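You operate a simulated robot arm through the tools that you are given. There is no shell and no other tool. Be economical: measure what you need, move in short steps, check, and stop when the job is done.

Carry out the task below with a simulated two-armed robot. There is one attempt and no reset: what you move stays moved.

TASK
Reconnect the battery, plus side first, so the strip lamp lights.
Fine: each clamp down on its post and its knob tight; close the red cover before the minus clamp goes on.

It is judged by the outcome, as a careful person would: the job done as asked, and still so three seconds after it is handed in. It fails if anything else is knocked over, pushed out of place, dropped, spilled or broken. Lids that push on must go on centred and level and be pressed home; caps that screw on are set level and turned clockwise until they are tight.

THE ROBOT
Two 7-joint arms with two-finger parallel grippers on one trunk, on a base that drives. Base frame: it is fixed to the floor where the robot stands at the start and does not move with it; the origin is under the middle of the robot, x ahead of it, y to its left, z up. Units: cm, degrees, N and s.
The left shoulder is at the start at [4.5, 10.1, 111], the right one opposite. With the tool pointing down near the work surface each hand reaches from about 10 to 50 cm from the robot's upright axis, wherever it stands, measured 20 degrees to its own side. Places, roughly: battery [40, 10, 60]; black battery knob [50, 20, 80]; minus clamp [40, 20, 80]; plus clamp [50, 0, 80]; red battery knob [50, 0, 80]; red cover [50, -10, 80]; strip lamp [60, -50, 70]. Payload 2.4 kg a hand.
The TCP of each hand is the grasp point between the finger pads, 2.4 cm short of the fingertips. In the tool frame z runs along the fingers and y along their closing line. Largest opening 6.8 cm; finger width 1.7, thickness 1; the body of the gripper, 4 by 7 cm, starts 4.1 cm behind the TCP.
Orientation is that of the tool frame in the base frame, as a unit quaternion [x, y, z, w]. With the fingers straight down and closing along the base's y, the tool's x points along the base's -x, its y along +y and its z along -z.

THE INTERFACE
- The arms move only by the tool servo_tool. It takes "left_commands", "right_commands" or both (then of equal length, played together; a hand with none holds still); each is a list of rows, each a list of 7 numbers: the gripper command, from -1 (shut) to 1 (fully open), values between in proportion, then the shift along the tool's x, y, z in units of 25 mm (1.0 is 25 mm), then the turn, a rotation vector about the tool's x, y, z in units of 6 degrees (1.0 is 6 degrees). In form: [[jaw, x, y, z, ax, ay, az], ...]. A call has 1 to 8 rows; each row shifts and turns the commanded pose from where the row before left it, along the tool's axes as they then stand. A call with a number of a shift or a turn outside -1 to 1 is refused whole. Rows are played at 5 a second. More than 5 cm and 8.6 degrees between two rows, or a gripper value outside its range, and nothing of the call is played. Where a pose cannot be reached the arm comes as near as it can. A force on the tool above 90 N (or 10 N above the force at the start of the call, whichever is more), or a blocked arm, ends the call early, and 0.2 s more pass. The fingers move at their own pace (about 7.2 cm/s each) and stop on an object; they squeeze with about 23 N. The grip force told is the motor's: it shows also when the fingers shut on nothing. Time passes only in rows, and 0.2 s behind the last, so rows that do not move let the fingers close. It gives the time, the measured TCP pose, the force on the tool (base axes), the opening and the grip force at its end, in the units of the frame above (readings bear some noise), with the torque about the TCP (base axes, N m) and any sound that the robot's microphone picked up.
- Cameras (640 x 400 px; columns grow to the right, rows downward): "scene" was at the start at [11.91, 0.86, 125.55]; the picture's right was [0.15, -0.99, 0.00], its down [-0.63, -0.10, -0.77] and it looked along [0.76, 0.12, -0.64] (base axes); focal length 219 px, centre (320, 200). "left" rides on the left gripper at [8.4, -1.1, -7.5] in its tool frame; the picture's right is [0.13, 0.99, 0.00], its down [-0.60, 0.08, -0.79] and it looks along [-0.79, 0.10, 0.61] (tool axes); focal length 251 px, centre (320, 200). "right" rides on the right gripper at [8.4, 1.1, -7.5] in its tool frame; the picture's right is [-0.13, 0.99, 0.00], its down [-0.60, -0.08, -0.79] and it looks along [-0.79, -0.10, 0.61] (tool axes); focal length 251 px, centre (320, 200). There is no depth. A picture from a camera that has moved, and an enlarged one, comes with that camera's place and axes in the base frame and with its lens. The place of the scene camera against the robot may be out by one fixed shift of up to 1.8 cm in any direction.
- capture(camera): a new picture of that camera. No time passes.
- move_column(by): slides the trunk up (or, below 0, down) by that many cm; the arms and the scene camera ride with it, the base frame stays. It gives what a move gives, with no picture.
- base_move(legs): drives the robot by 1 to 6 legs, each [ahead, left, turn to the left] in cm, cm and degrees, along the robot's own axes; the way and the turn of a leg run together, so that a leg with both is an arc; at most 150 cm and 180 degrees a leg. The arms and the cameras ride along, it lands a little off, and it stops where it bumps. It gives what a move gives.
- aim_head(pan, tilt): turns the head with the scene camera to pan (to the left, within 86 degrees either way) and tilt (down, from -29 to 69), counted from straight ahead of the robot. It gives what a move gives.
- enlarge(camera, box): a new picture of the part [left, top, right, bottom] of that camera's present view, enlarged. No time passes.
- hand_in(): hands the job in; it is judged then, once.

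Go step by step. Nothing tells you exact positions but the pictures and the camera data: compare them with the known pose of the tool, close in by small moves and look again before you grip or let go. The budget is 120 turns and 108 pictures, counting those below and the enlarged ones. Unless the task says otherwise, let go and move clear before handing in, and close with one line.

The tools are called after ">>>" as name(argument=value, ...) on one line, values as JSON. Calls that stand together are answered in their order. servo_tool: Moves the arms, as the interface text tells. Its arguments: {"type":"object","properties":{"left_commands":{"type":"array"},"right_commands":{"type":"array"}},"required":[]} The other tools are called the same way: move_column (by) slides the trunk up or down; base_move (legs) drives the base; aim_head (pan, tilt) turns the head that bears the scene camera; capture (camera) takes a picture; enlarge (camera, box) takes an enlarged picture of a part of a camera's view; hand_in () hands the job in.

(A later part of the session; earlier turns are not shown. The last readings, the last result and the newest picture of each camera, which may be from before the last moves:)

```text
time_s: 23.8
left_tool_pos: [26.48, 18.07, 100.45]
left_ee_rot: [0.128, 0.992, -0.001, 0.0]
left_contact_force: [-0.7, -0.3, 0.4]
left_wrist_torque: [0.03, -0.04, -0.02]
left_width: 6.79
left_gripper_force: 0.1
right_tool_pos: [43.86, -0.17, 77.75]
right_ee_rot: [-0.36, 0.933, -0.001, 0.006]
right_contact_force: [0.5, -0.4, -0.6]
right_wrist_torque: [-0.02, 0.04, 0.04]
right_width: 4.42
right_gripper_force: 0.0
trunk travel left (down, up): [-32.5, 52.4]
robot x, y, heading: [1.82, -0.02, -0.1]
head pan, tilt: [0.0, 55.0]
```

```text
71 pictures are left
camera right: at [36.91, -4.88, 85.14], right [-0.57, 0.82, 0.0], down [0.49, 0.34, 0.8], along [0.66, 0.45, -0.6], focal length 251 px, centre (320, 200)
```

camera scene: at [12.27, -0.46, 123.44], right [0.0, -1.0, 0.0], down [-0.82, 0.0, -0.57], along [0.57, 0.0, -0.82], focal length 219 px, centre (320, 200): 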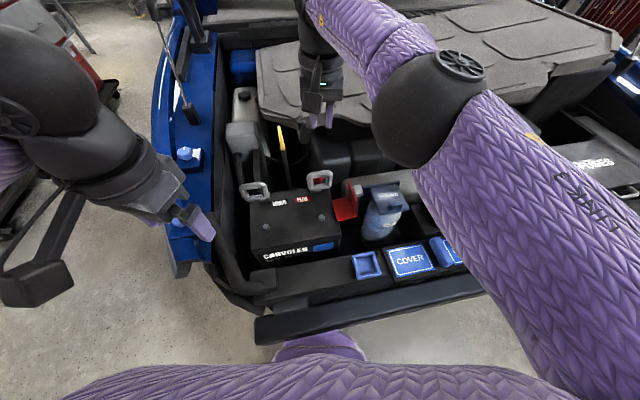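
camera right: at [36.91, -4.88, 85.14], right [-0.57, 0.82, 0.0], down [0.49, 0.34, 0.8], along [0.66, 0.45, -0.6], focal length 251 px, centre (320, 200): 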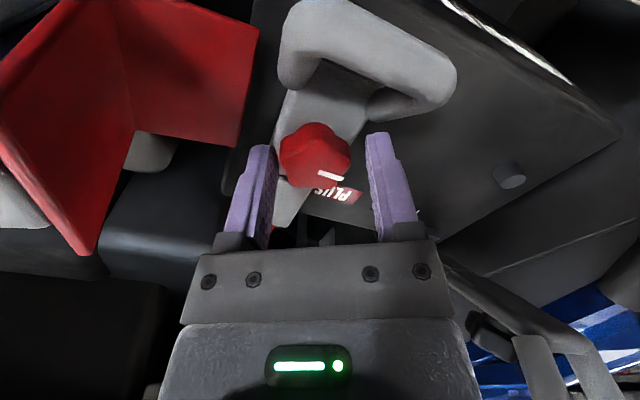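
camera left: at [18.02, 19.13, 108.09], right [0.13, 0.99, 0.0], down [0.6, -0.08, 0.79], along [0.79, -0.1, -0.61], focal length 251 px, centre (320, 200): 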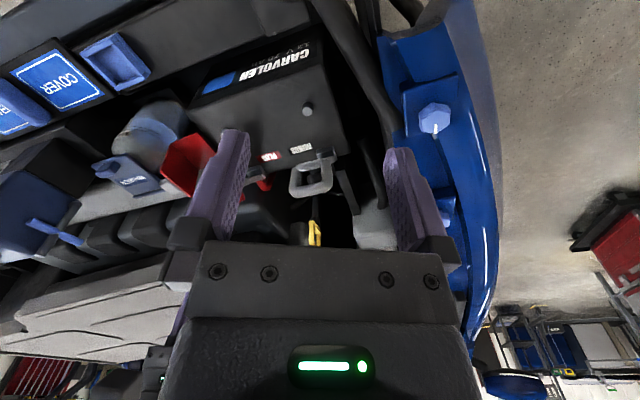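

>>> enlarge(camera="right", box=[220, 90, 420, 215])

```text
3.20 times, centred on (320, 152) of right
camera zoom: at [36.91, -4.88, 85.14], right [-0.57, 0.82, 0.0], down [0.49, 0.34, 0.8], along [0.66, 0.45, -0.6], focal length 805 px, centre (320, 352)
```

zoom: 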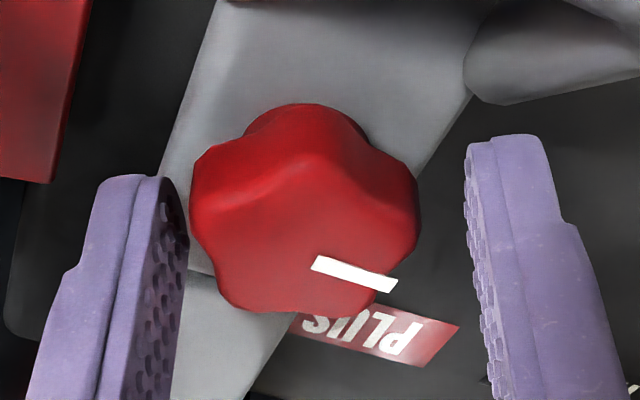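

The knob is centred between the fingers. Grip and turn clockwise.

>>> servo_tool(right_commands=[[-1, 0, 0, 0, 0, 0, 0], [-1, 0, 0, 0, 0, 0, 0], [-1, 0, 0, 0, 0, 0, 1], [-1, 0, 0, 0, 0, 0, 1], [-1, 0, 0, 0, 0, 0, 1], [-1, 0, 0, 0, 0, 0, 1]])

>>> enlarge(camera="right", box=[220, 90, 420, 215])

```text
time_s: 25.2
left_tool_pos: [26.62, 18.01, 100.45]
left_ee_rot: [0.128, 0.992, -0.001, 0.0]
left_contact_force: [-0.1, -0.5, -0.3]
left_wrist_torque: [-0.02, 0.03, -0.03]
left_width: 6.8
left_gripper_force: 0.1
right_tool_pos: [44.09, -0.27, 77.75]
right_ee_rot: [-0.156, 0.988, 0.001, 0.005]
right_contact_force: [16.9, -17.0, 7.8]
right_wrist_torque: [-0.62, -0.58, -0.02]
right_width: 3.52
right_gripper_force: 45.0
trunk travel left (down, up): [-32.5, 52.4]
robot x, y, heading: [1.67, 0.1, 0.2]
head pan, tilt: [0.0, 55.0]
```

```text
3.20 times, centred on (320, 152) of right
camera zoom: at [35.7, -1.76, 85.13], right [-0.18, 0.98, 0.0], down [0.59, 0.11, 0.8], along [0.79, 0.15, -0.6], focal length 805 px, centre (320, 352)
```

zoom: 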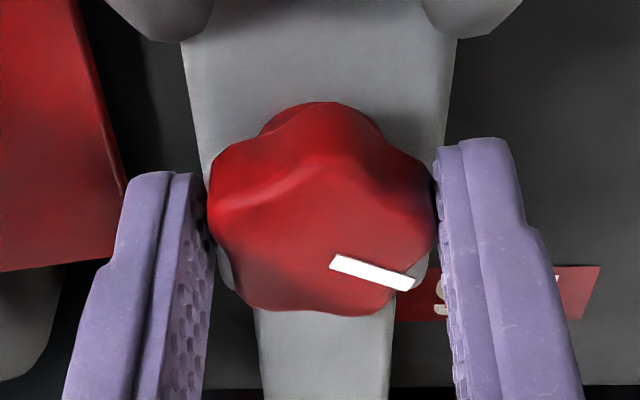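

The knob turns with the gripper. Continue clockwise.

>>> servo_tool(right_commands=[[-1, 0, -0.05, 0, 0, 0, 1], [-1, 0, 0, 0, 0, 0, 1], [-1, 0, 0, 0, 0, 0, 1], [-1, 0, 0, 0, 0, 0, 1], [-1, 0, 0, 0, 0, 0, 1], [-1, 0, 0, 0, 0, 0, 1], [-1, 0, 0, 0, 0, 0, 1], [-1, 0, 0, 0, 0, 0, 1]])

>>> enlarge(camera="right", box=[220, 90, 420, 215])

```text
time_s: 27.0
left_tool_pos: [26.54, 18.16, 100.41]
left_ee_rot: [0.128, 0.992, -0.002, 0.0]
left_contact_force: [-0.4, 0.1, -0.5]
left_wrist_torque: [0.02, -0.01, -0.03]
left_width: 6.8
left_gripper_force: 0.0
right_tool_pos: [44.01, -0.21, 77.7]
right_ee_rot: [0.258, 0.966, 0.004, 0.004]
right_contact_force: [22.6, 7.1, 22.7]
right_wrist_torque: [0.08, -1.05, 0.03]
right_width: 3.49
right_gripper_force: 45.3
trunk travel left (down, up): [-32.5, 52.4]
robot x, y, heading: [1.64, -0.11, 0.1]
head pan, tilt: [0.0, 55.0]
```

```text
3.20 times, centred on (320, 152) of right
camera zoom: at [37.23, 5.05, 85.09], right [0.61, 0.79, 0.01], down [0.47, -0.37, 0.8], along [0.64, -0.48, -0.6], focal length 805 px, centre (320, 352)
```

zoom: 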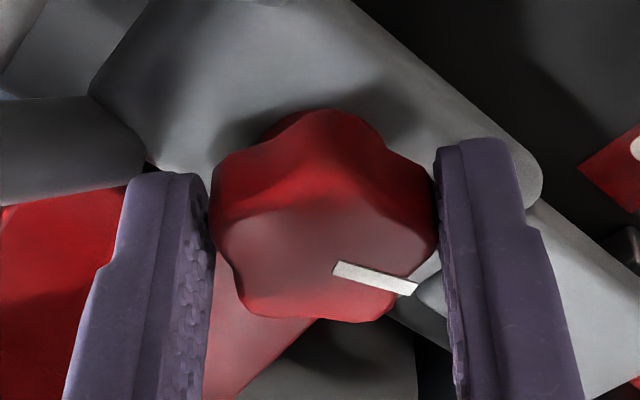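

>>> servo_tool(right_commands=[[-1, -0.035, 0.02, -0.02, 0, 0, 1], [-1, 0, 0, 0, 0, 0, 1], [-1, 0, 0, 0, 0, 0, 1], [-1, 0, 0, 0, 0, 0, 1], [-1, 0, 0, 0, 0, 0, 1], [-1, 0, 0, 0, 0, 0, 1]])

>>> enlarge(camera="right", box=[220, 90, 420, 215])

```text
time_s: 28.4
left_tool_pos: [26.6, 18.12, 100.26]
left_ee_rot: [0.128, 0.992, -0.001, 0.0]
left_contact_force: [0.1, 0.1, -0.1]
left_wrist_torque: [0.01, -0.04, 0.02]
left_width: 6.8
left_gripper_force: 0.1
right_tool_pos: [44.28, -0.16, 77.59]
right_ee_rot: [0.544, 0.839, 0.003, 0.003]
right_contact_force: [12.4, 13.5, -4.1]
right_wrist_torque: [0.36, -0.21, 0.5]
right_width: 3.47
right_gripper_force: 44.5
trunk travel left (down, up): [-32.5, 52.4]
robot x, y, heading: [1.59, 0.37, 0.2]
head pan, tilt: [0.0, 55.0]
```

```text
3.20 times, centred on (320, 152) of right
camera zoom: at [41.74, 8.01, 85.14], right [0.96, 0.29, 0.01], down [0.17, -0.58, 0.79], along [0.23, -0.76, -0.61], focal length 805 px, centre (320, 352)
```

zoom: 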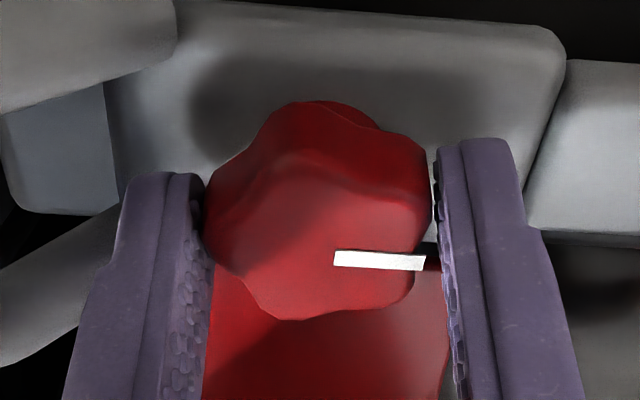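

Torque is building and the knob slips slightly; a few more degrees to confirm it's tight.

>>> servo_tool(right_commands=[[-1, 0, 0, 0, 0, 0, 1], [-1, 0, 0, 0, 0, 0, 1], [-1, 0, 0, 0, 0, 0, 0]])

>>> enlarge(camera="right", box=[220, 90, 420, 215])

```text
time_s: 29.2
left_tool_pos: [26.56, 18.08, 100.43]
left_ee_rot: [0.128, 0.992, -0.001, -0.001]
left_contact_force: [-0.3, 0.1, 0.0]
left_wrist_torque: [0.05, 0.01, 0.01]
left_width: 6.8
left_gripper_force: 0.1
right_tool_pos: [44.18, -0.25, 77.66]
right_ee_rot: [0.63, 0.777, 0.003, 0.003]
right_contact_force: [18.4, 8.8, 1.1]
right_wrist_torque: [-0.03, -0.49, 0.49]
right_width: 3.49
right_gripper_force: 44.6
trunk travel left (down, up): [-32.5, 52.4]
robot x, y, heading: [1.82, 0.03, 0.3]
head pan, tilt: [0.0, 55.0]
```

```text
3.20 times, centred on (320, 152) of right
camera zoom: at [43.48, 8.26, 85.18], right [1.0, 0.08, 0.01], down [0.04, -0.61, 0.79], along [0.07, -0.79, -0.61], focal length 805 px, centre (320, 352)
```

zoom: 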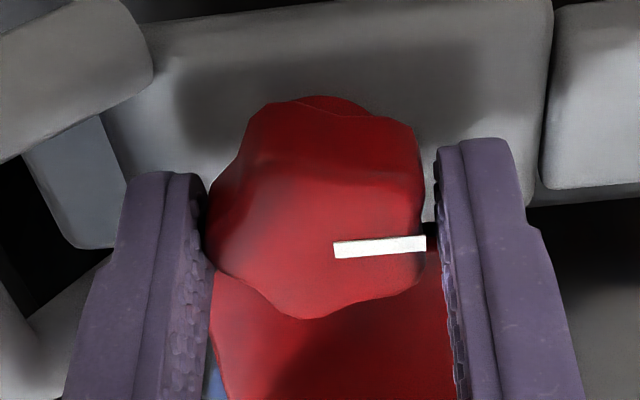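

The knob no longer follows (slipping at 0.5 N m): it is tight. Release, rise, and turn back.

>>> servo_tool(right_commands=[[0.2, 0, 0, 0, 0, 0, 0], [0.25, 0, 0, 0, 0, 0, 0], [0.25, 0, 0, -0.8, 0, 0, 0], [0.25, 0, 0, -1, 0, 0, 0], [0.25, 0, 0, -1, 0, 0, 0], [0.25, 0, 0, -1, 0, 0, -1], [0.25, 0, 0, 0, 0, 0, -1], [0.25, 0, 0, 0, 0, 0, -1]])

>>> servo_tool(right_commands=[[0.25, 0, 0, 0, 0, 0, -1], [0.25, 0, 0, 0, 0, 0, -1], [0.25, 0, 0, 0, 0, 0, -1], [0.25, 0, 0, 0, 0, 0, -1], [0.25, 0, 0, 0, 0, 0, -1], [0.25, 0, 0, 0, 0, 0, -1], [0.25, 0, 0, 0, 0, 0, -1], [0.25, 0, 0, 0, 0, 0, -1]])

>>> capture(camera="right")

>>> capture(camera="scene")

```text
time_s: 31.0
left_tool_pos: [26.49, 18.12, 100.5]
left_ee_rot: [0.128, 0.992, -0.001, 0.0]
left_contact_force: [0.2, 0.5, 0.2]
left_wrist_torque: [-0.04, 0.02, 0.04]
left_width: 6.81
left_gripper_force: 0.1
right_tool_pos: [44.11, -0.22, 87.23]
right_ee_rot: [0.499, 0.867, 0.004, 0.004]
right_contact_force: [0.5, 0.9, -0.2]
right_wrist_torque: [-0.04, -0.05, -0.03]
right_width: 4.23
right_gripper_force: 0.0
trunk travel left (down, up): [-32.5, 52.4]
robot x, y, heading: [1.39, -0.06, 0.3]
head pan, tilt: [0.0, 55.0]
```

```text
time_s: 32.8
left_tool_pos: [26.52, 18.12, 100.47]
left_ee_rot: [0.128, 0.992, 0.0, 0.0]
left_contact_force: [0.4, 0.3, 0.5]
left_wrist_torque: [-0.04, -0.01, 0.01]
left_width: 6.8
left_gripper_force: 0.2
right_tool_pos: [43.9, -0.29, 87.25]
right_ee_rot: [0.103, 0.995, 0.002, 0.004]
right_contact_force: [0.4, 0.4, -0.3]
right_wrist_torque: [-0.04, 0.0, -0.05]
right_width: 4.24
right_gripper_force: 0.1
trunk travel left (down, up): [-32.5, 52.4]
robot x, y, heading: [1.52, -0.03, -0.0]
head pan, tilt: [0.0, 55.0]
```

```text
65 pictures are left
camera right: at [35.86, 2.49, 94.6], right [0.33, 0.94, 0.01], down [0.57, -0.2, 0.8], along [0.76, -0.26, -0.6], focal length 251 px, centre (320, 200)
```

right: 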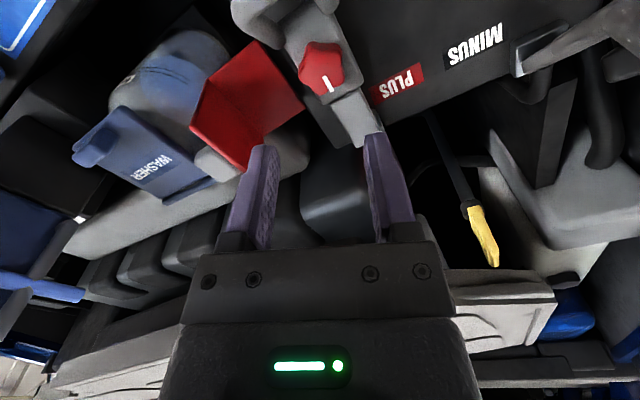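

```text
64 pictures are left
camera scene: at [12.25, -0.47, 123.45], right [0.0, -1.0, 0.0], down [-0.82, 0.0, -0.57], along [0.57, 0.0, -0.82], focal length 219 px, centre (320, 200)
```

scene: 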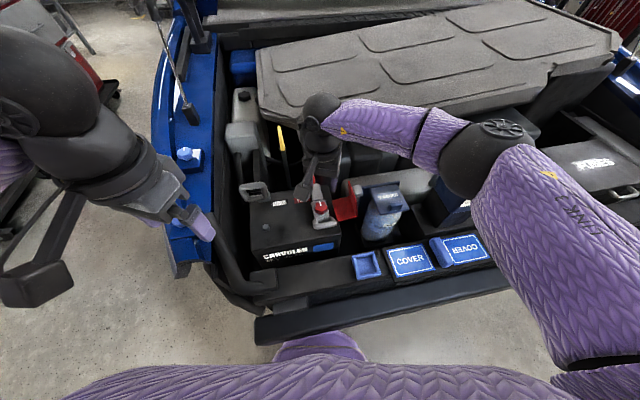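

Plus knob is tight. Now the red cover (tab at about (45.7,-8.8,82)), which closes by a 90° swing toward +y. Check clearance to the washer bottle.

>>> enlarge(camera="right", box=[100, 20, 340, 200])

>>> enlarge(camera="scene", box=[290, 160, 430, 250])

```text
2.22 times, centred on (220, 110) of right
camera zoom: at [35.86, 2.49, 94.6], right [0.33, 0.94, 0.01], down [0.57, -0.2, 0.8], along [0.76, -0.26, -0.6], focal length 559 px, centre (542, 400)
```

zoom: 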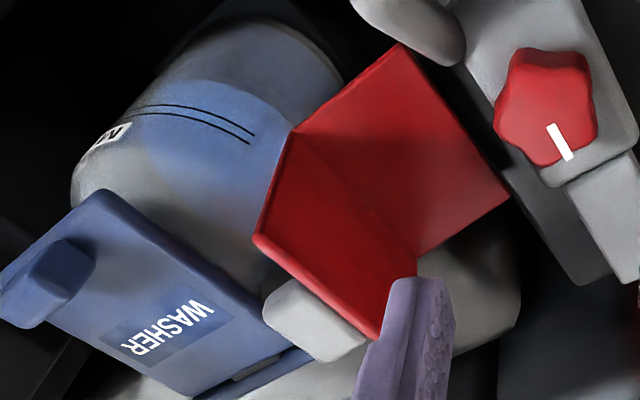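

```text
4.44 times, centred on (360, 205) of scene
camera zoom: at [12.25, -0.47, 123.45], right [0.0, -1.0, 0.0], down [-0.82, 0.0, -0.57], along [0.57, 0.0, -0.82], focal length 972 px, centre (142, 178)
```

zoom: 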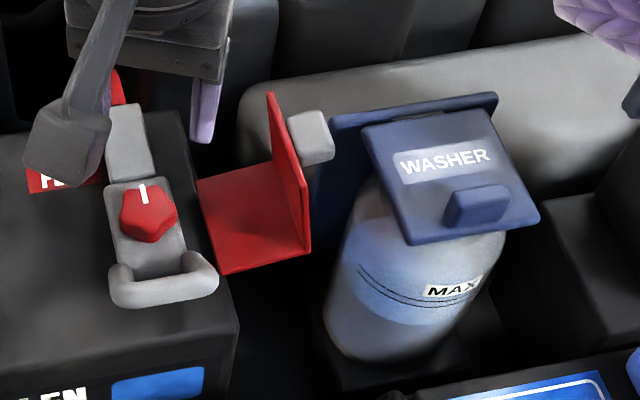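

>>> servo_tool(right_commands=[[-1, 0, 0, 0, 0, 0, -1], [-1, 0, 0, 0, 0, 0, -1], [-1, 0, 0, 0, 0, 0, -1], [-1, 0, 0, 0, 0, 0, -1], [-1, 0.11, -1, 0, 0, 0, 0], [-1, 0.11, -1, 0, 0, 0, 0], [-1, 0.11, -1, 0, 0, 0, 0], [-1, 0.11, -1, 0, 0, 0, 0]])

>>> servo_tool(right_commands=[[-1, 0, -0.6, 0, 0, 0, 0], [-1, 0, 0, 0.5, 0, 0, 0]])

>>> capture(camera="right")

>>> enlarge(camera="scene", box=[290, 160, 430, 250])

```text
time_s: 34.6
left_tool_pos: [26.39, 18.0, 100.36]
left_ee_rot: [0.128, 0.992, 0.0, -0.001]
left_contact_force: [-0.6, 0.2, -0.5]
left_wrist_torque: [0.02, -0.03, 0.0]
left_width: 6.81
left_gripper_force: 0.1
right_tool_pos: [45.14, -10.46, 87.37]
right_ee_rot: [-0.105, 0.994, 0.002, 0.005]
right_contact_force: [-0.5, -0.6, -0.4]
right_wrist_torque: [-0.01, 0.0, 0.03]
right_width: 0.02
right_gripper_force: 22.9
trunk travel left (down, up): [-32.5, 52.4]
robot x, y, heading: [1.5, -0.09, 0.1]
head pan, tilt: [0.0, 55.0]
```

```text
time_s: 35.2
left_tool_pos: [26.49, 18.13, 100.48]
left_ee_rot: [0.128, 0.992, 0.0, 0.0]
left_contact_force: [0.5, -0.1, -0.2]
left_wrist_torque: [-0.01, 0.01, 0.02]
left_width: 6.82
left_gripper_force: 0.0
right_tool_pos: [45.41, -11.79, 85.87]
right_ee_rot: [-0.105, 0.994, 0.001, 0.005]
right_contact_force: [-0.7, -0.7, 0.2]
right_wrist_torque: [0.0, 0.01, 0.02]
right_width: 0.0
right_gripper_force: 23.0
trunk travel left (down, up): [-32.5, 52.4]
robot x, y, heading: [1.85, -0.14, -0.0]
head pan, tilt: [0.0, 55.0]
```

```text
61 pictures are left
camera right: at [36.95, -12.4, 93.34], right [-0.08, 1.0, 0.0], down [0.6, 0.05, 0.8], along [0.8, 0.07, -0.6], focal length 251 px, centre (320, 200)
```

right: 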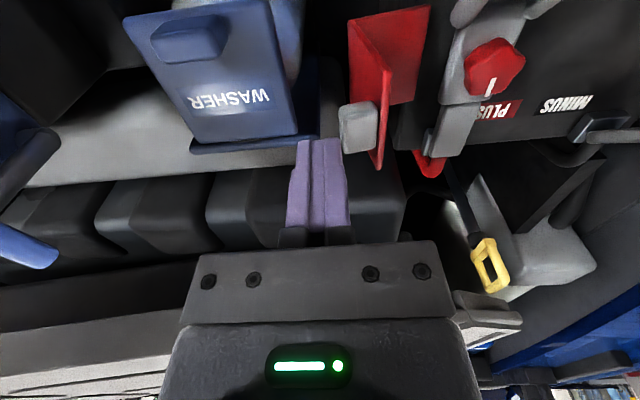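

```text
4.44 times, centred on (360, 205) of scene
camera zoom: at [12.25, -0.48, 123.45], right [0.0, -1.0, 0.0], down [-0.82, 0.0, -0.57], along [0.57, 0.0, -0.82], focal length 972 px, centre (142, 178)
```

zoom: 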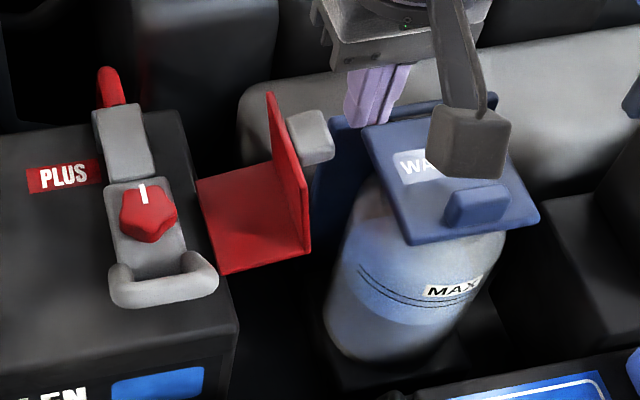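

The finger sits in the corridor between tab and washer lid. Lower slightly and push the cover toward +y along its arc.

>>> servo_tool(right_commands=[[-1, 0, 0, 0.5, 0, 0, 0], [-1, 0, 0, 0.5, 0, 0, 0], [-1, 0, 0.5, -0.05, 0, 0, 0], [-1, 0, 0.5, -0.25, 0, 0, 0], [-1, 0, 0.5, -0.2, 0, 0, 0], [-1, 0, 0.5, -0.15, 0, 0, 0]])

>>> capture(camera="right")

>>> enlarge(camera="scene", box=[290, 160, 430, 250])

```text
time_s: 36.6
left_tool_pos: [26.37, 18.11, 100.53]
left_ee_rot: [0.128, 0.992, 0.0, 0.0]
left_contact_force: [-0.7, -0.5, -0.1]
left_wrist_torque: [-0.03, 0.02, 0.02]
left_width: 6.81
left_gripper_force: 0.0
right_tool_pos: [44.04, -6.85, 84.99]
right_ee_rot: [-0.106, 0.994, 0.001, 0.004]
right_contact_force: [9.4, -1.2, 24.3]
right_wrist_torque: [0.21, -0.27, -0.1]
right_width: 0.02
right_gripper_force: 22.6
trunk travel left (down, up): [-32.5, 52.4]
robot x, y, heading: [1.45, -0.19, 0.4]
head pan, tilt: [0.0, 55.0]
```

```text
59 pictures are left
camera right: at [35.6, -7.43, 92.37], right [-0.08, 1.0, 0.0], down [0.6, 0.05, 0.8], along [0.8, 0.07, -0.6], focal length 251 px, centre (320, 200)
```

right: 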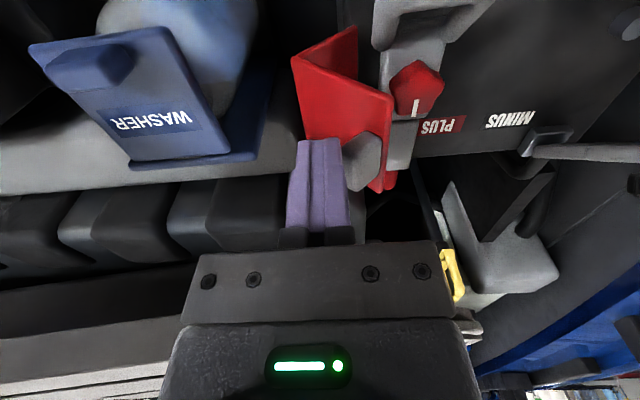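

```text
4.44 times, centred on (360, 205) of scene
camera zoom: at [12.2, -0.48, 123.43], right [0.0, -1.0, 0.0], down [-0.82, 0.0, -0.57], along [0.57, 0.0, -0.82], focal length 972 px, centre (142, 178)
```

zoom: 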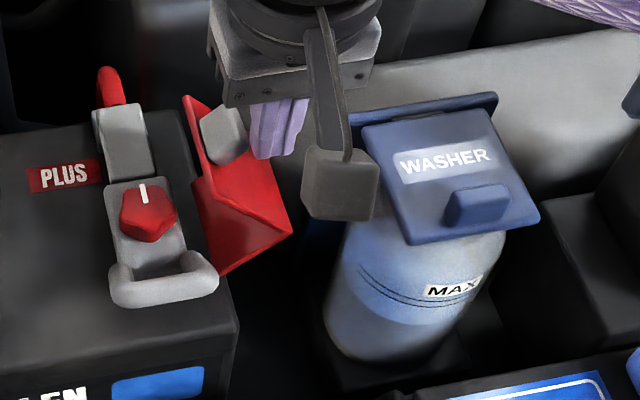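

The cover is rotating nicely (~45°). Continue along the arc.

>>> servo_tool(right_commands=[[-1, 0, 0.5, -0.15, 0, 0, 0], [-1, 0, 0.5, 0, 0, 0, 0], [-1, 0, 0.45, 0.15, 0, 0, 0], [-1, 0, 0.45, 0.25, 0, 0, 0]])

>>> capture(camera="right")

>>> enlarge(camera="scene", box=[290, 160, 430, 250])

```text
time_s: 37.6
left_tool_pos: [26.49, 18.21, 100.47]
left_ee_rot: [0.128, 0.992, -0.001, 0.001]
left_contact_force: [0.9, -0.1, -0.3]
left_wrist_torque: [-0.02, -0.01, 0.01]
left_width: 6.8
left_gripper_force: 0.2
right_tool_pos: [43.21, -2.13, 84.73]
right_ee_rot: [-0.106, 0.994, 0.002, 0.007]
right_contact_force: [1.1, 5.6, 14.6]
right_wrist_torque: [0.33, -0.01, -0.01]
right_width: 0.0
right_gripper_force: 23.0
trunk travel left (down, up): [-32.5, 52.4]
robot x, y, heading: [1.69, 0.17, 0.5]
head pan, tilt: [0.0, 55.0]
```

```text
57 pictures are left
camera right: at [34.65, -2.78, 91.99], right [-0.08, 1.0, 0.0], down [0.6, 0.05, 0.8], along [0.8, 0.07, -0.6], focal length 251 px, centre (320, 200)
```

right: 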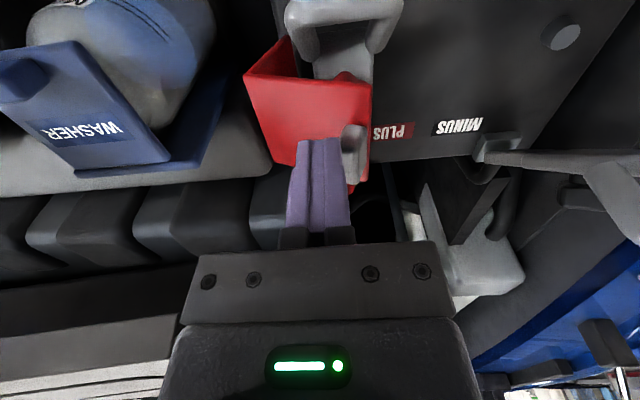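

```text
4.44 times, centred on (360, 205) of scene
camera zoom: at [12.16, -0.43, 123.48], right [0.0, -1.0, 0.0], down [-0.82, 0.0, -0.57], along [0.57, 0.0, -0.82], focal length 972 px, centre (142, 178)
```

zoom: 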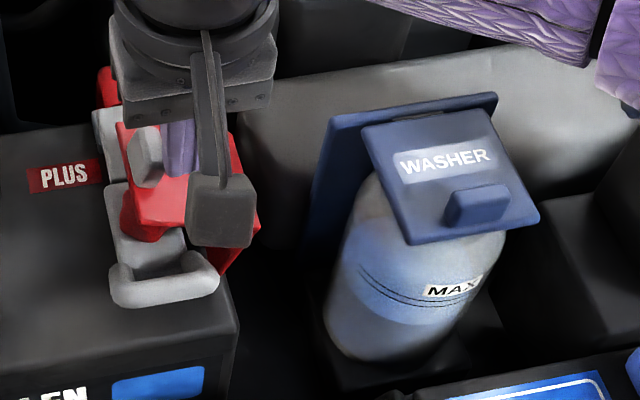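

>>> servo_tool(right_commands=[[-1, 0, 0.35, 0.25, 0, 0, 0], [-1, 0, 0.2, 0.35, 0, 0, 0], [-1, 0, 0.1, 0.3, 0, 0, 0]])

>>> capture(camera="right")

>>> enlarge(camera="scene", box=[290, 160, 430, 250])

```text
time_s: 38.4
left_tool_pos: [26.61, 18.05, 100.27]
left_ee_rot: [0.128, 0.992, 0.001, -0.002]
left_contact_force: [1.0, -0.9, 0.6]
left_wrist_torque: [0.03, 0.04, 0.02]
left_width: 6.81
left_gripper_force: 0.0
right_tool_pos: [43.19, -1.06, 81.68]
right_ee_rot: [-0.102, 0.995, -0.004, 0.002]
right_contact_force: [1.1, -1.1, 0.1]
right_wrist_torque: [0.02, 0.03, 0.03]
right_width: 0.0
right_gripper_force: 23.1
trunk travel left (down, up): [-32.5, 52.4]
robot x, y, heading: [1.65, 0.15, 0.1]
head pan, tilt: [0.0, 55.0]
```

```text
55 pictures are left
camera right: at [34.69, -1.62, 89.06], right [-0.07, 1.0, -0.01], down [0.6, 0.05, 0.8], along [0.79, 0.05, -0.61], focal length 251 px, centre (320, 200)
```

right: 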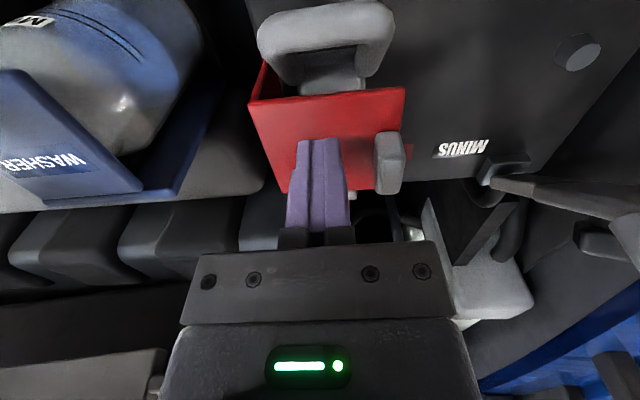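

```text
4.44 times, centred on (360, 205) of scene
camera zoom: at [12.55, -0.66, 123.32], right [0.0, -1.0, 0.0], down [-0.82, 0.0, -0.57], along [0.57, 0.0, -0.82], focal length 972 px, centre (142, 178)
```

zoom: 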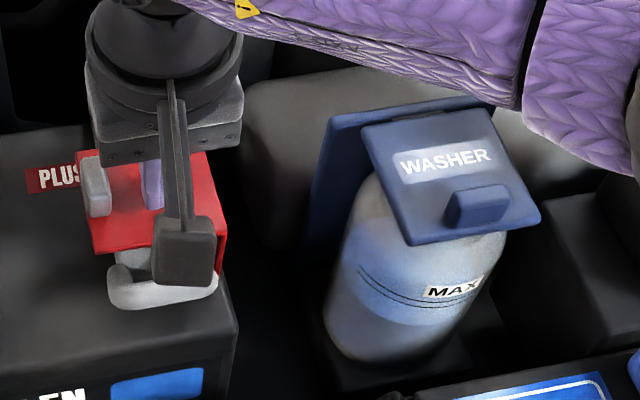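

The cover looks closed; press lightly to confirm it's home.

>>> servo_tool(right_commands=[[-1, 0, 0.1, 0.1, 0, 0, 0], [-1, 0, 0.1, 0.08, 0, 0, 0], [-1, 0, 0, 0.08, 0, 0, 0]])

```text
time_s: 39.2
left_tool_pos: [26.56, 18.08, 100.51]
left_ee_rot: [0.128, 0.992, -0.001, 0.0]
left_contact_force: [0.2, 0.5, 0.2]
left_wrist_torque: [0.0, -0.01, -0.01]
left_width: 6.79
left_gripper_force: 0.0
right_tool_pos: [42.86, -0.03, 81.54]
right_ee_rot: [-0.105, 0.994, 0.001, 0.005]
right_contact_force: [-0.4, 0.9, -0.1]
right_wrist_torque: [-0.02, 0.02, -0.02]
right_width: 0.0
right_gripper_force: 23.2
trunk travel left (down, up): [-32.5, 52.4]
robot x, y, heading: [1.88, 0.02, 0.4]
head pan, tilt: [0.0, 55.0]
```

>>> servo_tool(right_commands=[[-1, 0, 0, 0.12, 0, 0, 0], [-1, 0, 0, 0.12, 0, 0, 0], [-1, 0, 0, 0.1, 0, 0, 0], [-1, 0, 0, 0, 0, 0, 0]])

```text
time_s: 40.2
left_tool_pos: [26.5, 18.15, 100.45]
left_ee_rot: [0.128, 0.992, -0.001, 0.0]
left_contact_force: [0.3, 0.4, 0.3]
left_wrist_torque: [0.03, 0.0, 0.01]
left_width: 6.79
left_gripper_force: 0.0
right_tool_pos: [42.81, 0.05, 80.69]
right_ee_rot: [-0.105, 0.994, 0.001, 0.005]
right_contact_force: [-0.7, 1.9, 1.1]
right_wrist_torque: [0.07, 0.03, -0.01]
right_width: 0.01
right_gripper_force: 22.7
trunk travel left (down, up): [-32.5, 52.4]
robot x, y, heading: [1.41, -0.48, 0.3]
head pan, tilt: [0.0, 55.0]
```

>>> servo_tool(right_commands=[[-1, 0, 0, 0.08, 0, 0, 0], [-1, 0, 0, 0.06, 0, 0, 0], [-1, 0, 0, 0, 0, 0, 0]])

>>> capture(camera="right")

```text
time_s: 41.0
left_tool_pos: [26.45, 18.16, 100.4]
left_ee_rot: [0.128, 0.992, -0.001, 0.001]
left_contact_force: [0.3, -0.3, -0.7]
left_wrist_torque: [-0.02, -0.03, -0.03]
left_width: 6.8
left_gripper_force: 0.2
right_tool_pos: [42.9, 0.06, 80.37]
right_ee_rot: [-0.106, 0.994, 0.001, 0.007]
right_contact_force: [5.2, 7.7, 18.7]
right_wrist_torque: [0.15, 0.02, -0.04]
right_width: 0.0
right_gripper_force: 23.3
trunk travel left (down, up): [-32.5, 52.4]
robot x, y, heading: [1.62, 0.37, 0.3]
head pan, tilt: [0.0, 55.0]
```

```text
53 pictures are left
camera right: at [34.34, -0.64, 87.84], right [-0.08, 1.0, 0.0], down [0.6, 0.05, 0.8], along [0.8, 0.07, -0.6], focal length 251 px, centre (320, 200)
```

right: 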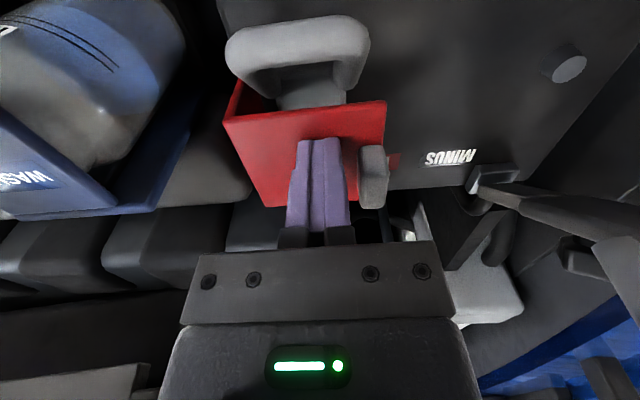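

Cover closed and pressed. Retreat the right hand, and bring the left hand above and behind the minus loop.

>>> servo_tool(right_commands=[[-1, 0, 0, -1, 0, 0, 0], [-1, 0, 0, -1, 0, 0, 0], [-1, 0, 0, -1, 0, 0, 0], [-1, 0, 0, -1, 0, 0, 0], [-1, 0.5, -1, -1, 0, 0, 0], [-1, 0.5, -1, -0.5, 0, 0, 0], [-1, 0.5, -1, 0, 0, 0, 0], [-1, 0.5, -1, 0, 0, 0, 0]])

>>> servo_tool(left_commands=[[-0.5, -0.9, 0, 0, 0, 0, -0.82], [-0.5, -0.9, 0, 0, 0, 0, -0.82], [-0.5, -1, 0, 0, 0, 0, -0.82], [-0.5, -1, -0.14, 0, 0, 0, 0], [-0.5, -1, -0.14, 0, 0, 0, 0], [-0.5, -1, -0.14, 0, 0, 0, 0], [-0.5, -1, -0.14, 0, 0, 0, 0], [-0.5, -1, -0.14, 0, 0, 0, 0]], right_commands=[[-1, 0.5, -0.7, 0, 0, 0, 0], [-1, 0.5, -0.7, 0, 0, 0, 0], [-1, 0.5, 0, 0, 0, 0, 0], [-1, 0.5, 0, 0, 0, 0, 0], [-1, 0, 0, 0, 0, 0, 0], [-1, 0, 0, 0, 0, 0, 0], [-1, 0, 0, 0, 0, 0, 0], [-1, 0, 0, 0, 0, 0, 0]])

>>> capture(camera="left")

>>> capture(camera="scene")

```text
time_s: 42.8
left_tool_pos: [26.44, 18.22, 100.5]
left_ee_rot: [0.127, 0.992, -0.001, 0.0]
left_contact_force: [-0.8, -0.3, 0.8]
left_wrist_torque: [-0.03, 0.01, 0.0]
left_width: 6.8
left_gripper_force: 0.1
right_tool_pos: [39.87, -11.27, 94.2]
right_ee_rot: [-0.107, 0.994, 0.0, 0.005]
right_contact_force: [-1.0, 0.6, 0.2]
right_wrist_torque: [-0.03, 0.02, 0.01]
right_width: 0.01
right_gripper_force: 23.1
trunk travel left (down, up): [-32.5, 52.4]
robot x, y, heading: [1.55, -0.04, 0.2]
head pan, tilt: [0.0, 55.0]
```

```text
time_s: 44.6
left_tool_pos: [45.82, 15.14, 100.48]
left_ee_rot: [-0.001, 1.0, -0.002, 0.0]
left_contact_force: [-0.4, 0.3, -0.6]
left_wrist_torque: [-0.01, -0.02, 0.0]
left_width: 1.71
left_gripper_force: 0.2
right_tool_pos: [35.72, -15.48, 94.03]
right_ee_rot: [-0.105, 0.994, 0.001, 0.005]
right_contact_force: [0.3, 0.7, -0.4]
right_wrist_torque: [0.03, 0.01, -0.01]
right_width: 0.0
right_gripper_force: 22.7
trunk travel left (down, up): [-32.5, 52.4]
robot x, y, heading: [1.46, -0.14, 0.2]
head pan, tilt: [0.0, 55.0]
```

```text
52 pictures are left
camera left: at [37.38, 14.0, 108.14], right [-0.13, 0.99, 0.0], down [0.6, 0.08, 0.79], along [0.79, 0.1, -0.61], focal length 251 px, centre (320, 200)
```

left: 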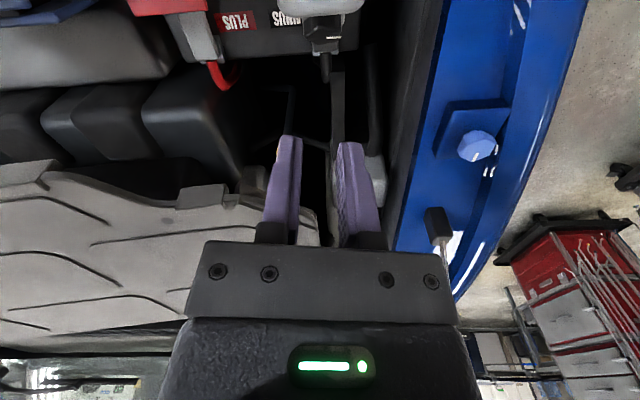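

```text
51 pictures are left
camera scene: at [12.25, -0.47, 123.45], right [0.0, -1.0, 0.0], down [-0.82, 0.0, -0.57], along [0.57, 0.0, -0.82], focal length 219 px, centre (320, 200)
```

scene: 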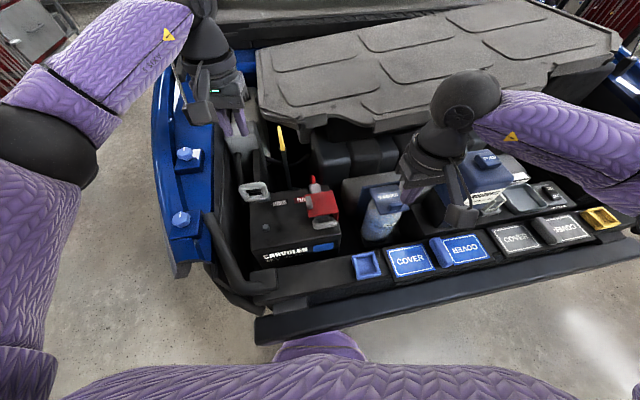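

>>> servo_tool(left_commands=[[-0.5, -0.4, -0.1, 0.5, 0, 0, 0], [-0.5, -0.36, -0.1, 0.9, 0, 0, 0], [-0.5, 0, 0, 0.9, 0, 0, 0], [-0.5, 0, 0, 0.9, 0, 0, 0], [-0.5, 0, 0, 0.9, 0, 0, 0]])

>>> capture(camera="left")

>>> enlarge(camera="scene", box=[200, 120, 360, 265])

```text
time_s: 45.8
left_tool_pos: [47.8, 14.84, 90.26]
left_ee_rot: [-0.001, 1.0, -0.001, 0.001]
left_contact_force: [-0.6, -0.8, -0.1]
left_wrist_torque: [-0.01, 0.01, 0.01]
left_width: 1.71
left_gripper_force: 0.0
right_tool_pos: [35.8, -15.56, 94.09]
right_ee_rot: [-0.106, 0.994, 0.002, 0.005]
right_contact_force: [0.5, 0.7, -0.5]
right_wrist_torque: [0.01, 0.0, 0.02]
right_width: 0.0
right_gripper_force: 23.0
trunk travel left (down, up): [-32.5, 52.4]
robot x, y, heading: [1.92, 0.32, 0.3]
head pan, tilt: [0.0, 55.0]
```

```text
50 pictures are left
camera left: at [39.42, 13.66, 97.86], right [-0.13, 0.99, 0.0], down [0.6, 0.08, 0.79], along [0.79, 0.1, -0.61], focal length 251 px, centre (320, 200)
```

left: 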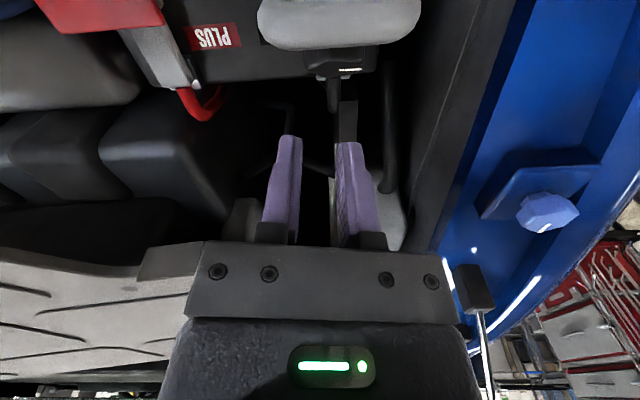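

```text
2.76 times, centred on (280, 192) of scene
camera zoom: at [12.26, -0.47, 123.45], right [0.0, -1.0, 0.0], down [-0.82, 0.0, -0.57], along [0.57, 0.0, -0.82], focal length 604 px, centre (430, 221)
```

zoom: 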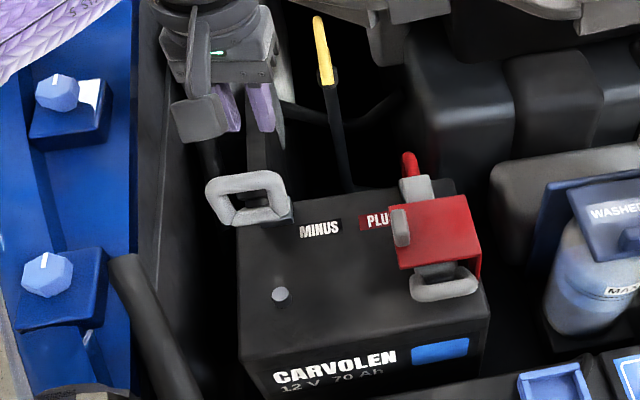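

Loop rear edge at about x 43.5, y 15. Swing the minus clamp forward along the same arc.

>>> servo_tool(left_commands=[[-0.5, 0, 0.05, 0.7, 0, 0, 0], [-0.5, 0.7, 0, 0, 0, 0, 0], [-0.5, 0.7, 0, 0, 0, 0, 0], [-0.5, 0.6, -0.1, 0.25, 0, 0, 0], [-0.5, 0.6, -0.1, 0.4, 0, 0, 0], [-0.5, 0.5, -0.1, 0.5, 0, 0, 0], [-0.5, 0.5, -0.1, 0.6, 0, 0, 0]])

>>> capture(camera="left")

```text
time_s: 47.4
left_tool_pos: [38.81, 13.89, 84.07]
left_ee_rot: [0.0, 1.0, -0.001, -0.001]
left_contact_force: [-0.4, -0.4, 0.1]
left_wrist_torque: [-0.03, -0.04, -0.01]
left_width: 1.69
left_gripper_force: 0.1
right_tool_pos: [35.75, -15.63, 94.09]
right_ee_rot: [-0.104, 0.995, 0.001, 0.005]
right_contact_force: [-0.8, 0.3, -0.3]
right_wrist_torque: [-0.01, -0.04, 0.04]
right_width: 0.0
right_gripper_force: 23.0
trunk travel left (down, up): [-32.5, 52.4]
robot x, y, heading: [1.9, -0.45, 0.1]
head pan, tilt: [0.0, 55.0]
```

```text
48 pictures are left
camera left: at [30.36, 12.88, 91.79], right [-0.13, 0.99, 0.0], down [0.61, 0.08, 0.79], along [0.79, 0.1, -0.61], focal length 251 px, centre (320, 200)
```

left: 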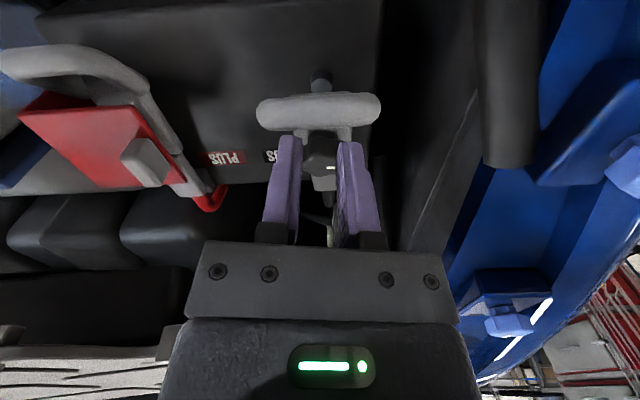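

>>> servo_tool(left_commands=[[-0.5, 0.5, -0.05, 0.7, 0, 0, 0], [-0.5, 0.45, -0.05, 0.7, 0, 0, 0], [-0.5, 0.25, 0, 0.2, 0, 0, 0], [-0.5, 0.1, 0, -0.6, 0, 0, 0], [-0.5, 0, 0, -1, 0, 0, 0], [-0.5, 0, 0, -0.8, 0, 0, 0]])

>>> capture(camera="left")

```text
time_s: 48.8
left_tool_pos: [35.45, 13.58, 86.12]
left_ee_rot: [0.0, 1.0, 0.0, 0.001]
left_contact_force: [-0.2, 0.8, 0.6]
left_wrist_torque: [-0.01, 0.02, 0.01]
left_width: 1.7
left_gripper_force: 0.0
right_tool_pos: [35.81, -15.58, 93.93]
right_ee_rot: [-0.106, 0.994, 0.001, 0.005]
right_contact_force: [-0.6, 0.2, -0.4]
right_wrist_torque: [0.0, 0.01, 0.02]
right_width: 0.0
right_gripper_force: 22.5
trunk travel left (down, up): [-32.5, 52.4]
robot x, y, heading: [1.73, 0.13, 0.3]
head pan, tilt: [0.0, 55.0]
```

```text
47 pictures are left
camera left: at [27.08, 12.44, 93.85], right [-0.13, 0.99, 0.0], down [0.6, 0.08, 0.79], along [0.79, 0.1, -0.61], focal length 251 px, centre (320, 200)
```

left: 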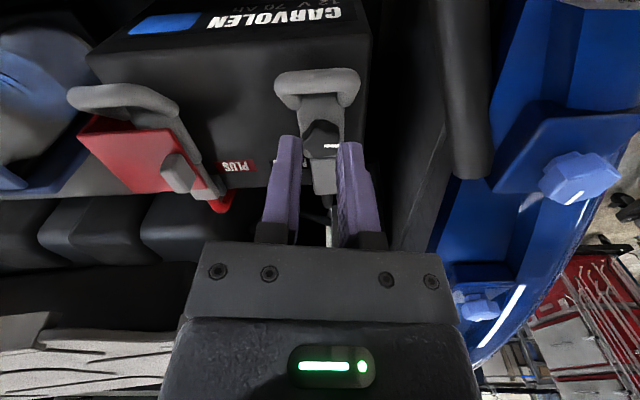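

Minus clamp is down. Press on its black knob (≈(40.7,14.2)) with closed fingers to seat it.

>>> servo_tool(left_commands=[[-1, -0.7, 0.1, 0, 0, 0, 0], [-1, -0.7, 0.1, 0, 0, 0, 0], [-1, -0.66, 0.05, 0.2, 0, 0, 0], [-1, 0, 0, 0.8, 0, 0, 0], [-1, 0, 0, 0.9, 0, 0, 0], [-1, 0, 0, 0.4, 0, 0, 0]])

>>> enlarge(camera="left", box=[220, 50, 420, 175])

```text
time_s: 50.2
left_tool_pos: [40.74, 14.28, 80.42]
left_ee_rot: [0.0, 1.0, 0.0, 0.0]
left_contact_force: [0.7, 0.3, 0.5]
left_wrist_torque: [0.04, -0.05, 0.0]
left_width: 0.0
left_gripper_force: 23.2
right_tool_pos: [35.81, -15.5, 94.1]
right_ee_rot: [-0.106, 0.994, 0.002, 0.005]
right_contact_force: [0.7, 1.0, 0.6]
right_wrist_torque: [0.0, -0.02, 0.0]
right_width: 0.01
right_gripper_force: 23.4
trunk travel left (down, up): [-32.5, 52.4]
robot x, y, heading: [1.49, -0.03, 0.1]
head pan, tilt: [0.0, 55.0]
```

```text
3.20 times, centred on (320, 112) of left
camera zoom: at [32.26, 13.07, 87.97], right [-0.13, 0.99, 0.0], down [0.6, 0.08, 0.79], along [0.79, 0.1, -0.61], focal length 805 px, centre (320, 480)
```

zoom: 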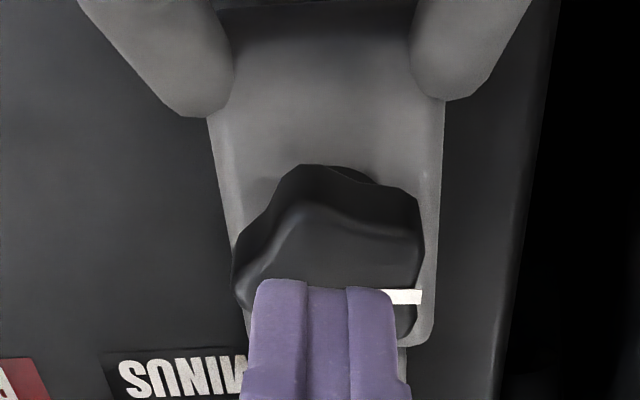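

>>> servo_tool(left_commands=[[-1, 0, 0, 0.2, 0, 0, 0], [-1, 0, 0, 0.15, 0, 0, 0], [-1, 0, 0, 0.1, 0, 0, 0], [-1, 0, 0, 0.1, 0, 0, 0], [-1, 0, 0, 0, 0, 0, 0]])

```text
time_s: 51.4
left_tool_pos: [40.65, 14.29, 79.21]
left_ee_rot: [-0.001, 1.0, -0.001, 0.004]
left_contact_force: [-3.8, 4.1, 48.4]
left_wrist_torque: [0.24, -0.2, 0.05]
left_width: 0.01
left_gripper_force: 22.7
right_tool_pos: [35.57, -15.67, 94.13]
right_ee_rot: [-0.106, 0.994, 0.002, 0.006]
right_contact_force: [-0.6, 0.3, 0.5]
right_wrist_torque: [0.01, 0.0, 0.04]
right_width: 0.0
right_gripper_force: 23.2
trunk travel left (down, up): [-32.5, 52.4]
robot x, y, heading: [1.52, 0.22, 0.2]
head pan, tilt: [0.0, 55.0]
```

Seated (48 N at the same height as plus). Rise, open, pre-turn counter-clockwise.

>>> servo_tool(left_commands=[[-1, 0, 0, -0.5, 0, 0, 0], [-0.3, 0, 0, -0.9, 0, 0, -1], [0.3, 0, 0, -0.5, 0, 0, -1], [0.3, 0, 0, 0, 0, 0, -1], [0.3, 0, 0, 0, 0, 0, -1], [0.3, 0, 0, 0, 0, 0, -1], [0.3, 0, 0, 0, 0, 0, -1], [0.3, 0, 0, 0, 0, 0, -1]])

>>> servo_tool(left_commands=[[0.3, 0, 0, 0, 0, 0, -1], [0.3, 0, 0, 0, 0, 0, -1], [0.3, 0, 0, 0, 0, 0, -1], [0.3, 0, 0, 0, 0, 0, -1]])

>>> enlarge(camera="left", box=[220, 50, 420, 175])

```text
time_s: 53.2
left_tool_pos: [40.66, 14.12, 83.76]
left_ee_rot: [-0.359, 0.933, 0.0, 0.0]
left_contact_force: [0.1, -0.1, 0.8]
left_wrist_torque: [0.01, 0.01, 0.01]
left_width: 4.42
left_gripper_force: 0.1
right_tool_pos: [35.84, -15.6, 94.01]
right_ee_rot: [-0.106, 0.994, 0.002, 0.006]
right_contact_force: [0.2, 0.2, -0.4]
right_wrist_torque: [0.0, 0.03, 0.0]
right_width: 0.0
right_gripper_force: 22.9
trunk travel left (down, up): [-32.5, 52.4]
robot x, y, heading: [1.95, -0.19, 0.5]
head pan, tilt: [0.0, 55.0]
```

```text
time_s: 54.2
left_tool_pos: [40.73, 14.29, 83.69]
left_ee_rot: [-0.546, 0.838, 0.0, -0.001]
left_contact_force: [0.4, -0.2, 0.5]
left_wrist_torque: [0.01, -0.02, -0.01]
left_width: 4.44
left_gripper_force: 0.0
right_tool_pos: [35.81, -15.57, 94.02]
right_ee_rot: [-0.105, 0.994, 0.002, 0.006]
right_contact_force: [-0.4, 0.0, 0.1]
right_wrist_torque: [-0.03, 0.01, 0.01]
right_width: 0.0
right_gripper_force: 22.6
trunk travel left (down, up): [-32.5, 52.4]
robot x, y, heading: [1.52, 0.14, 0.1]
head pan, tilt: [0.0, 55.0]
```

```text
3.20 times, centred on (320, 112) of left
camera zoom: at [38.25, 6.0, 91.29], right [-0.96, 0.28, 0.0], down [0.17, 0.58, 0.79], along [0.22, 0.76, -0.61], focal length 805 px, centre (320, 480)
```

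zoom: 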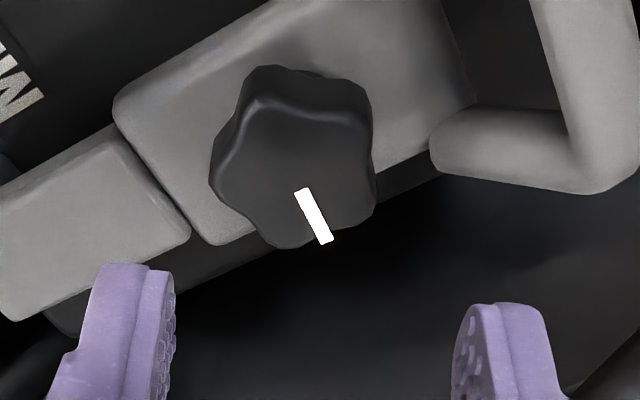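

The front-left finger would land near the arch leg; I'll turn further so the closing line aligns with the clamp axis.

>>> servo_tool(left_commands=[[0.3, -0.07, -0.1, 0, 0, 0, -1], [0.3, 0, 0, 0, 0, 0, -1], [0.3, 0, 0, 0, 0, 0, -1], [0.3, 0, 0, 0, 0, 0, -1], [0.3, 0, 0, 0, 0, 0, -1], [0.2, 0, 0, 0, 0, 0, -1]])

>>> enlarge(camera="left", box=[220, 50, 420, 175])

```text
time_s: 55.6
left_tool_pos: [40.83, 14.32, 83.58]
left_ee_rot: [0.778, -0.628, 0.0, 0.001]
left_contact_force: [-0.3, -0.3, 0.5]
left_wrist_torque: [-0.03, 0.0, 0.01]
left_width: 4.07
left_gripper_force: 0.1
right_tool_pos: [35.74, -15.58, 94.07]
right_ee_rot: [-0.106, 0.994, 0.001, 0.006]
right_contact_force: [0.0, 0.0, -0.8]
right_wrist_torque: [0.02, -0.01, -0.01]
right_width: 0.0
right_gripper_force: 22.7
trunk travel left (down, up): [-32.5, 52.4]
robot x, y, heading: [1.56, -0.12, 0.2]
head pan, tilt: [0.0, 55.0]
```

```text
3.20 times, centred on (320, 112) of left
camera zoom: at [43.74, 6.28, 91.31], right [-0.94, -0.34, 0.0], down [-0.2, 0.57, 0.79], along [-0.27, 0.75, -0.61], focal length 805 px, centre (320, 480)
```

zoom: 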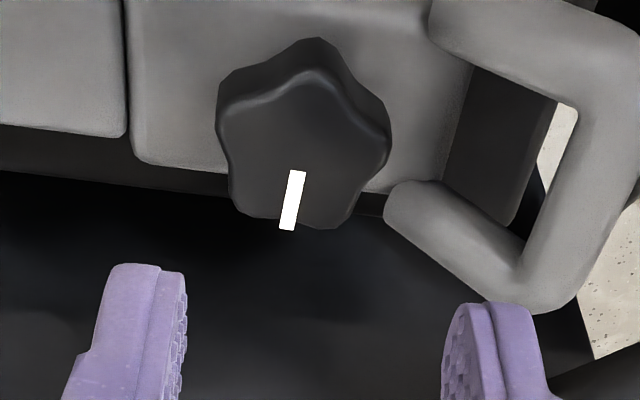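

>>> servo_tool(left_commands=[[0.2, 0, -0.11, 0.6, 0, 0, 0], [0.2, 0, 0, 0.7, 0, 0, 0], [0.2, 0, 0, 0.6, 0, 0, 0], [0.2, 0, 0, 0, 0, 0, 0]])

>>> enlarge(camera="left", box=[220, 90, 420, 215])

```text
time_s: 56.6
left_tool_pos: [41.07, 14.16, 78.93]
left_ee_rot: [0.778, -0.629, -0.001, 0.0]
left_contact_force: [-0.3, -1.0, -0.4]
left_wrist_torque: [-0.02, -0.01, 0.01]
left_width: 4.06
left_gripper_force: 0.0
right_tool_pos: [35.85, -15.54, 94.19]
right_ee_rot: [-0.106, 0.994, 0.001, 0.006]
right_contact_force: [0.1, -0.7, 0.5]
right_wrist_torque: [-0.03, 0.04, -0.01]
right_width: 0.0
right_gripper_force: 23.2
trunk travel left (down, up): [-32.5, 52.4]
robot x, y, heading: [1.43, 0.02, 0.2]
head pan, tilt: [0.0, 55.0]
```

```text
3.20 times, centred on (320, 152) of left
camera zoom: at [43.9, 6.13, 86.57], right [-0.94, -0.33, 0.0], down [-0.2, 0.57, 0.79], along [-0.26, 0.75, -0.61], focal length 805 px, centre (320, 352)
```

zoom: 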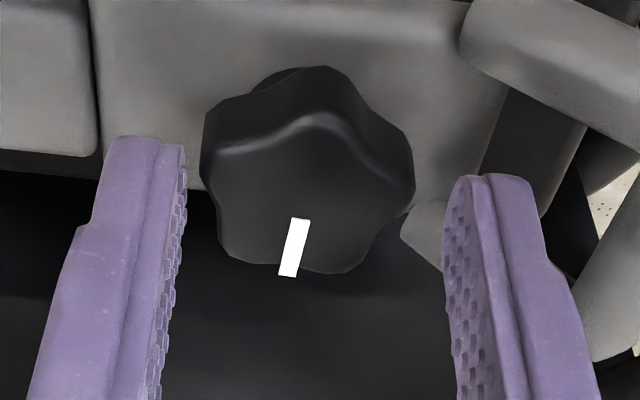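

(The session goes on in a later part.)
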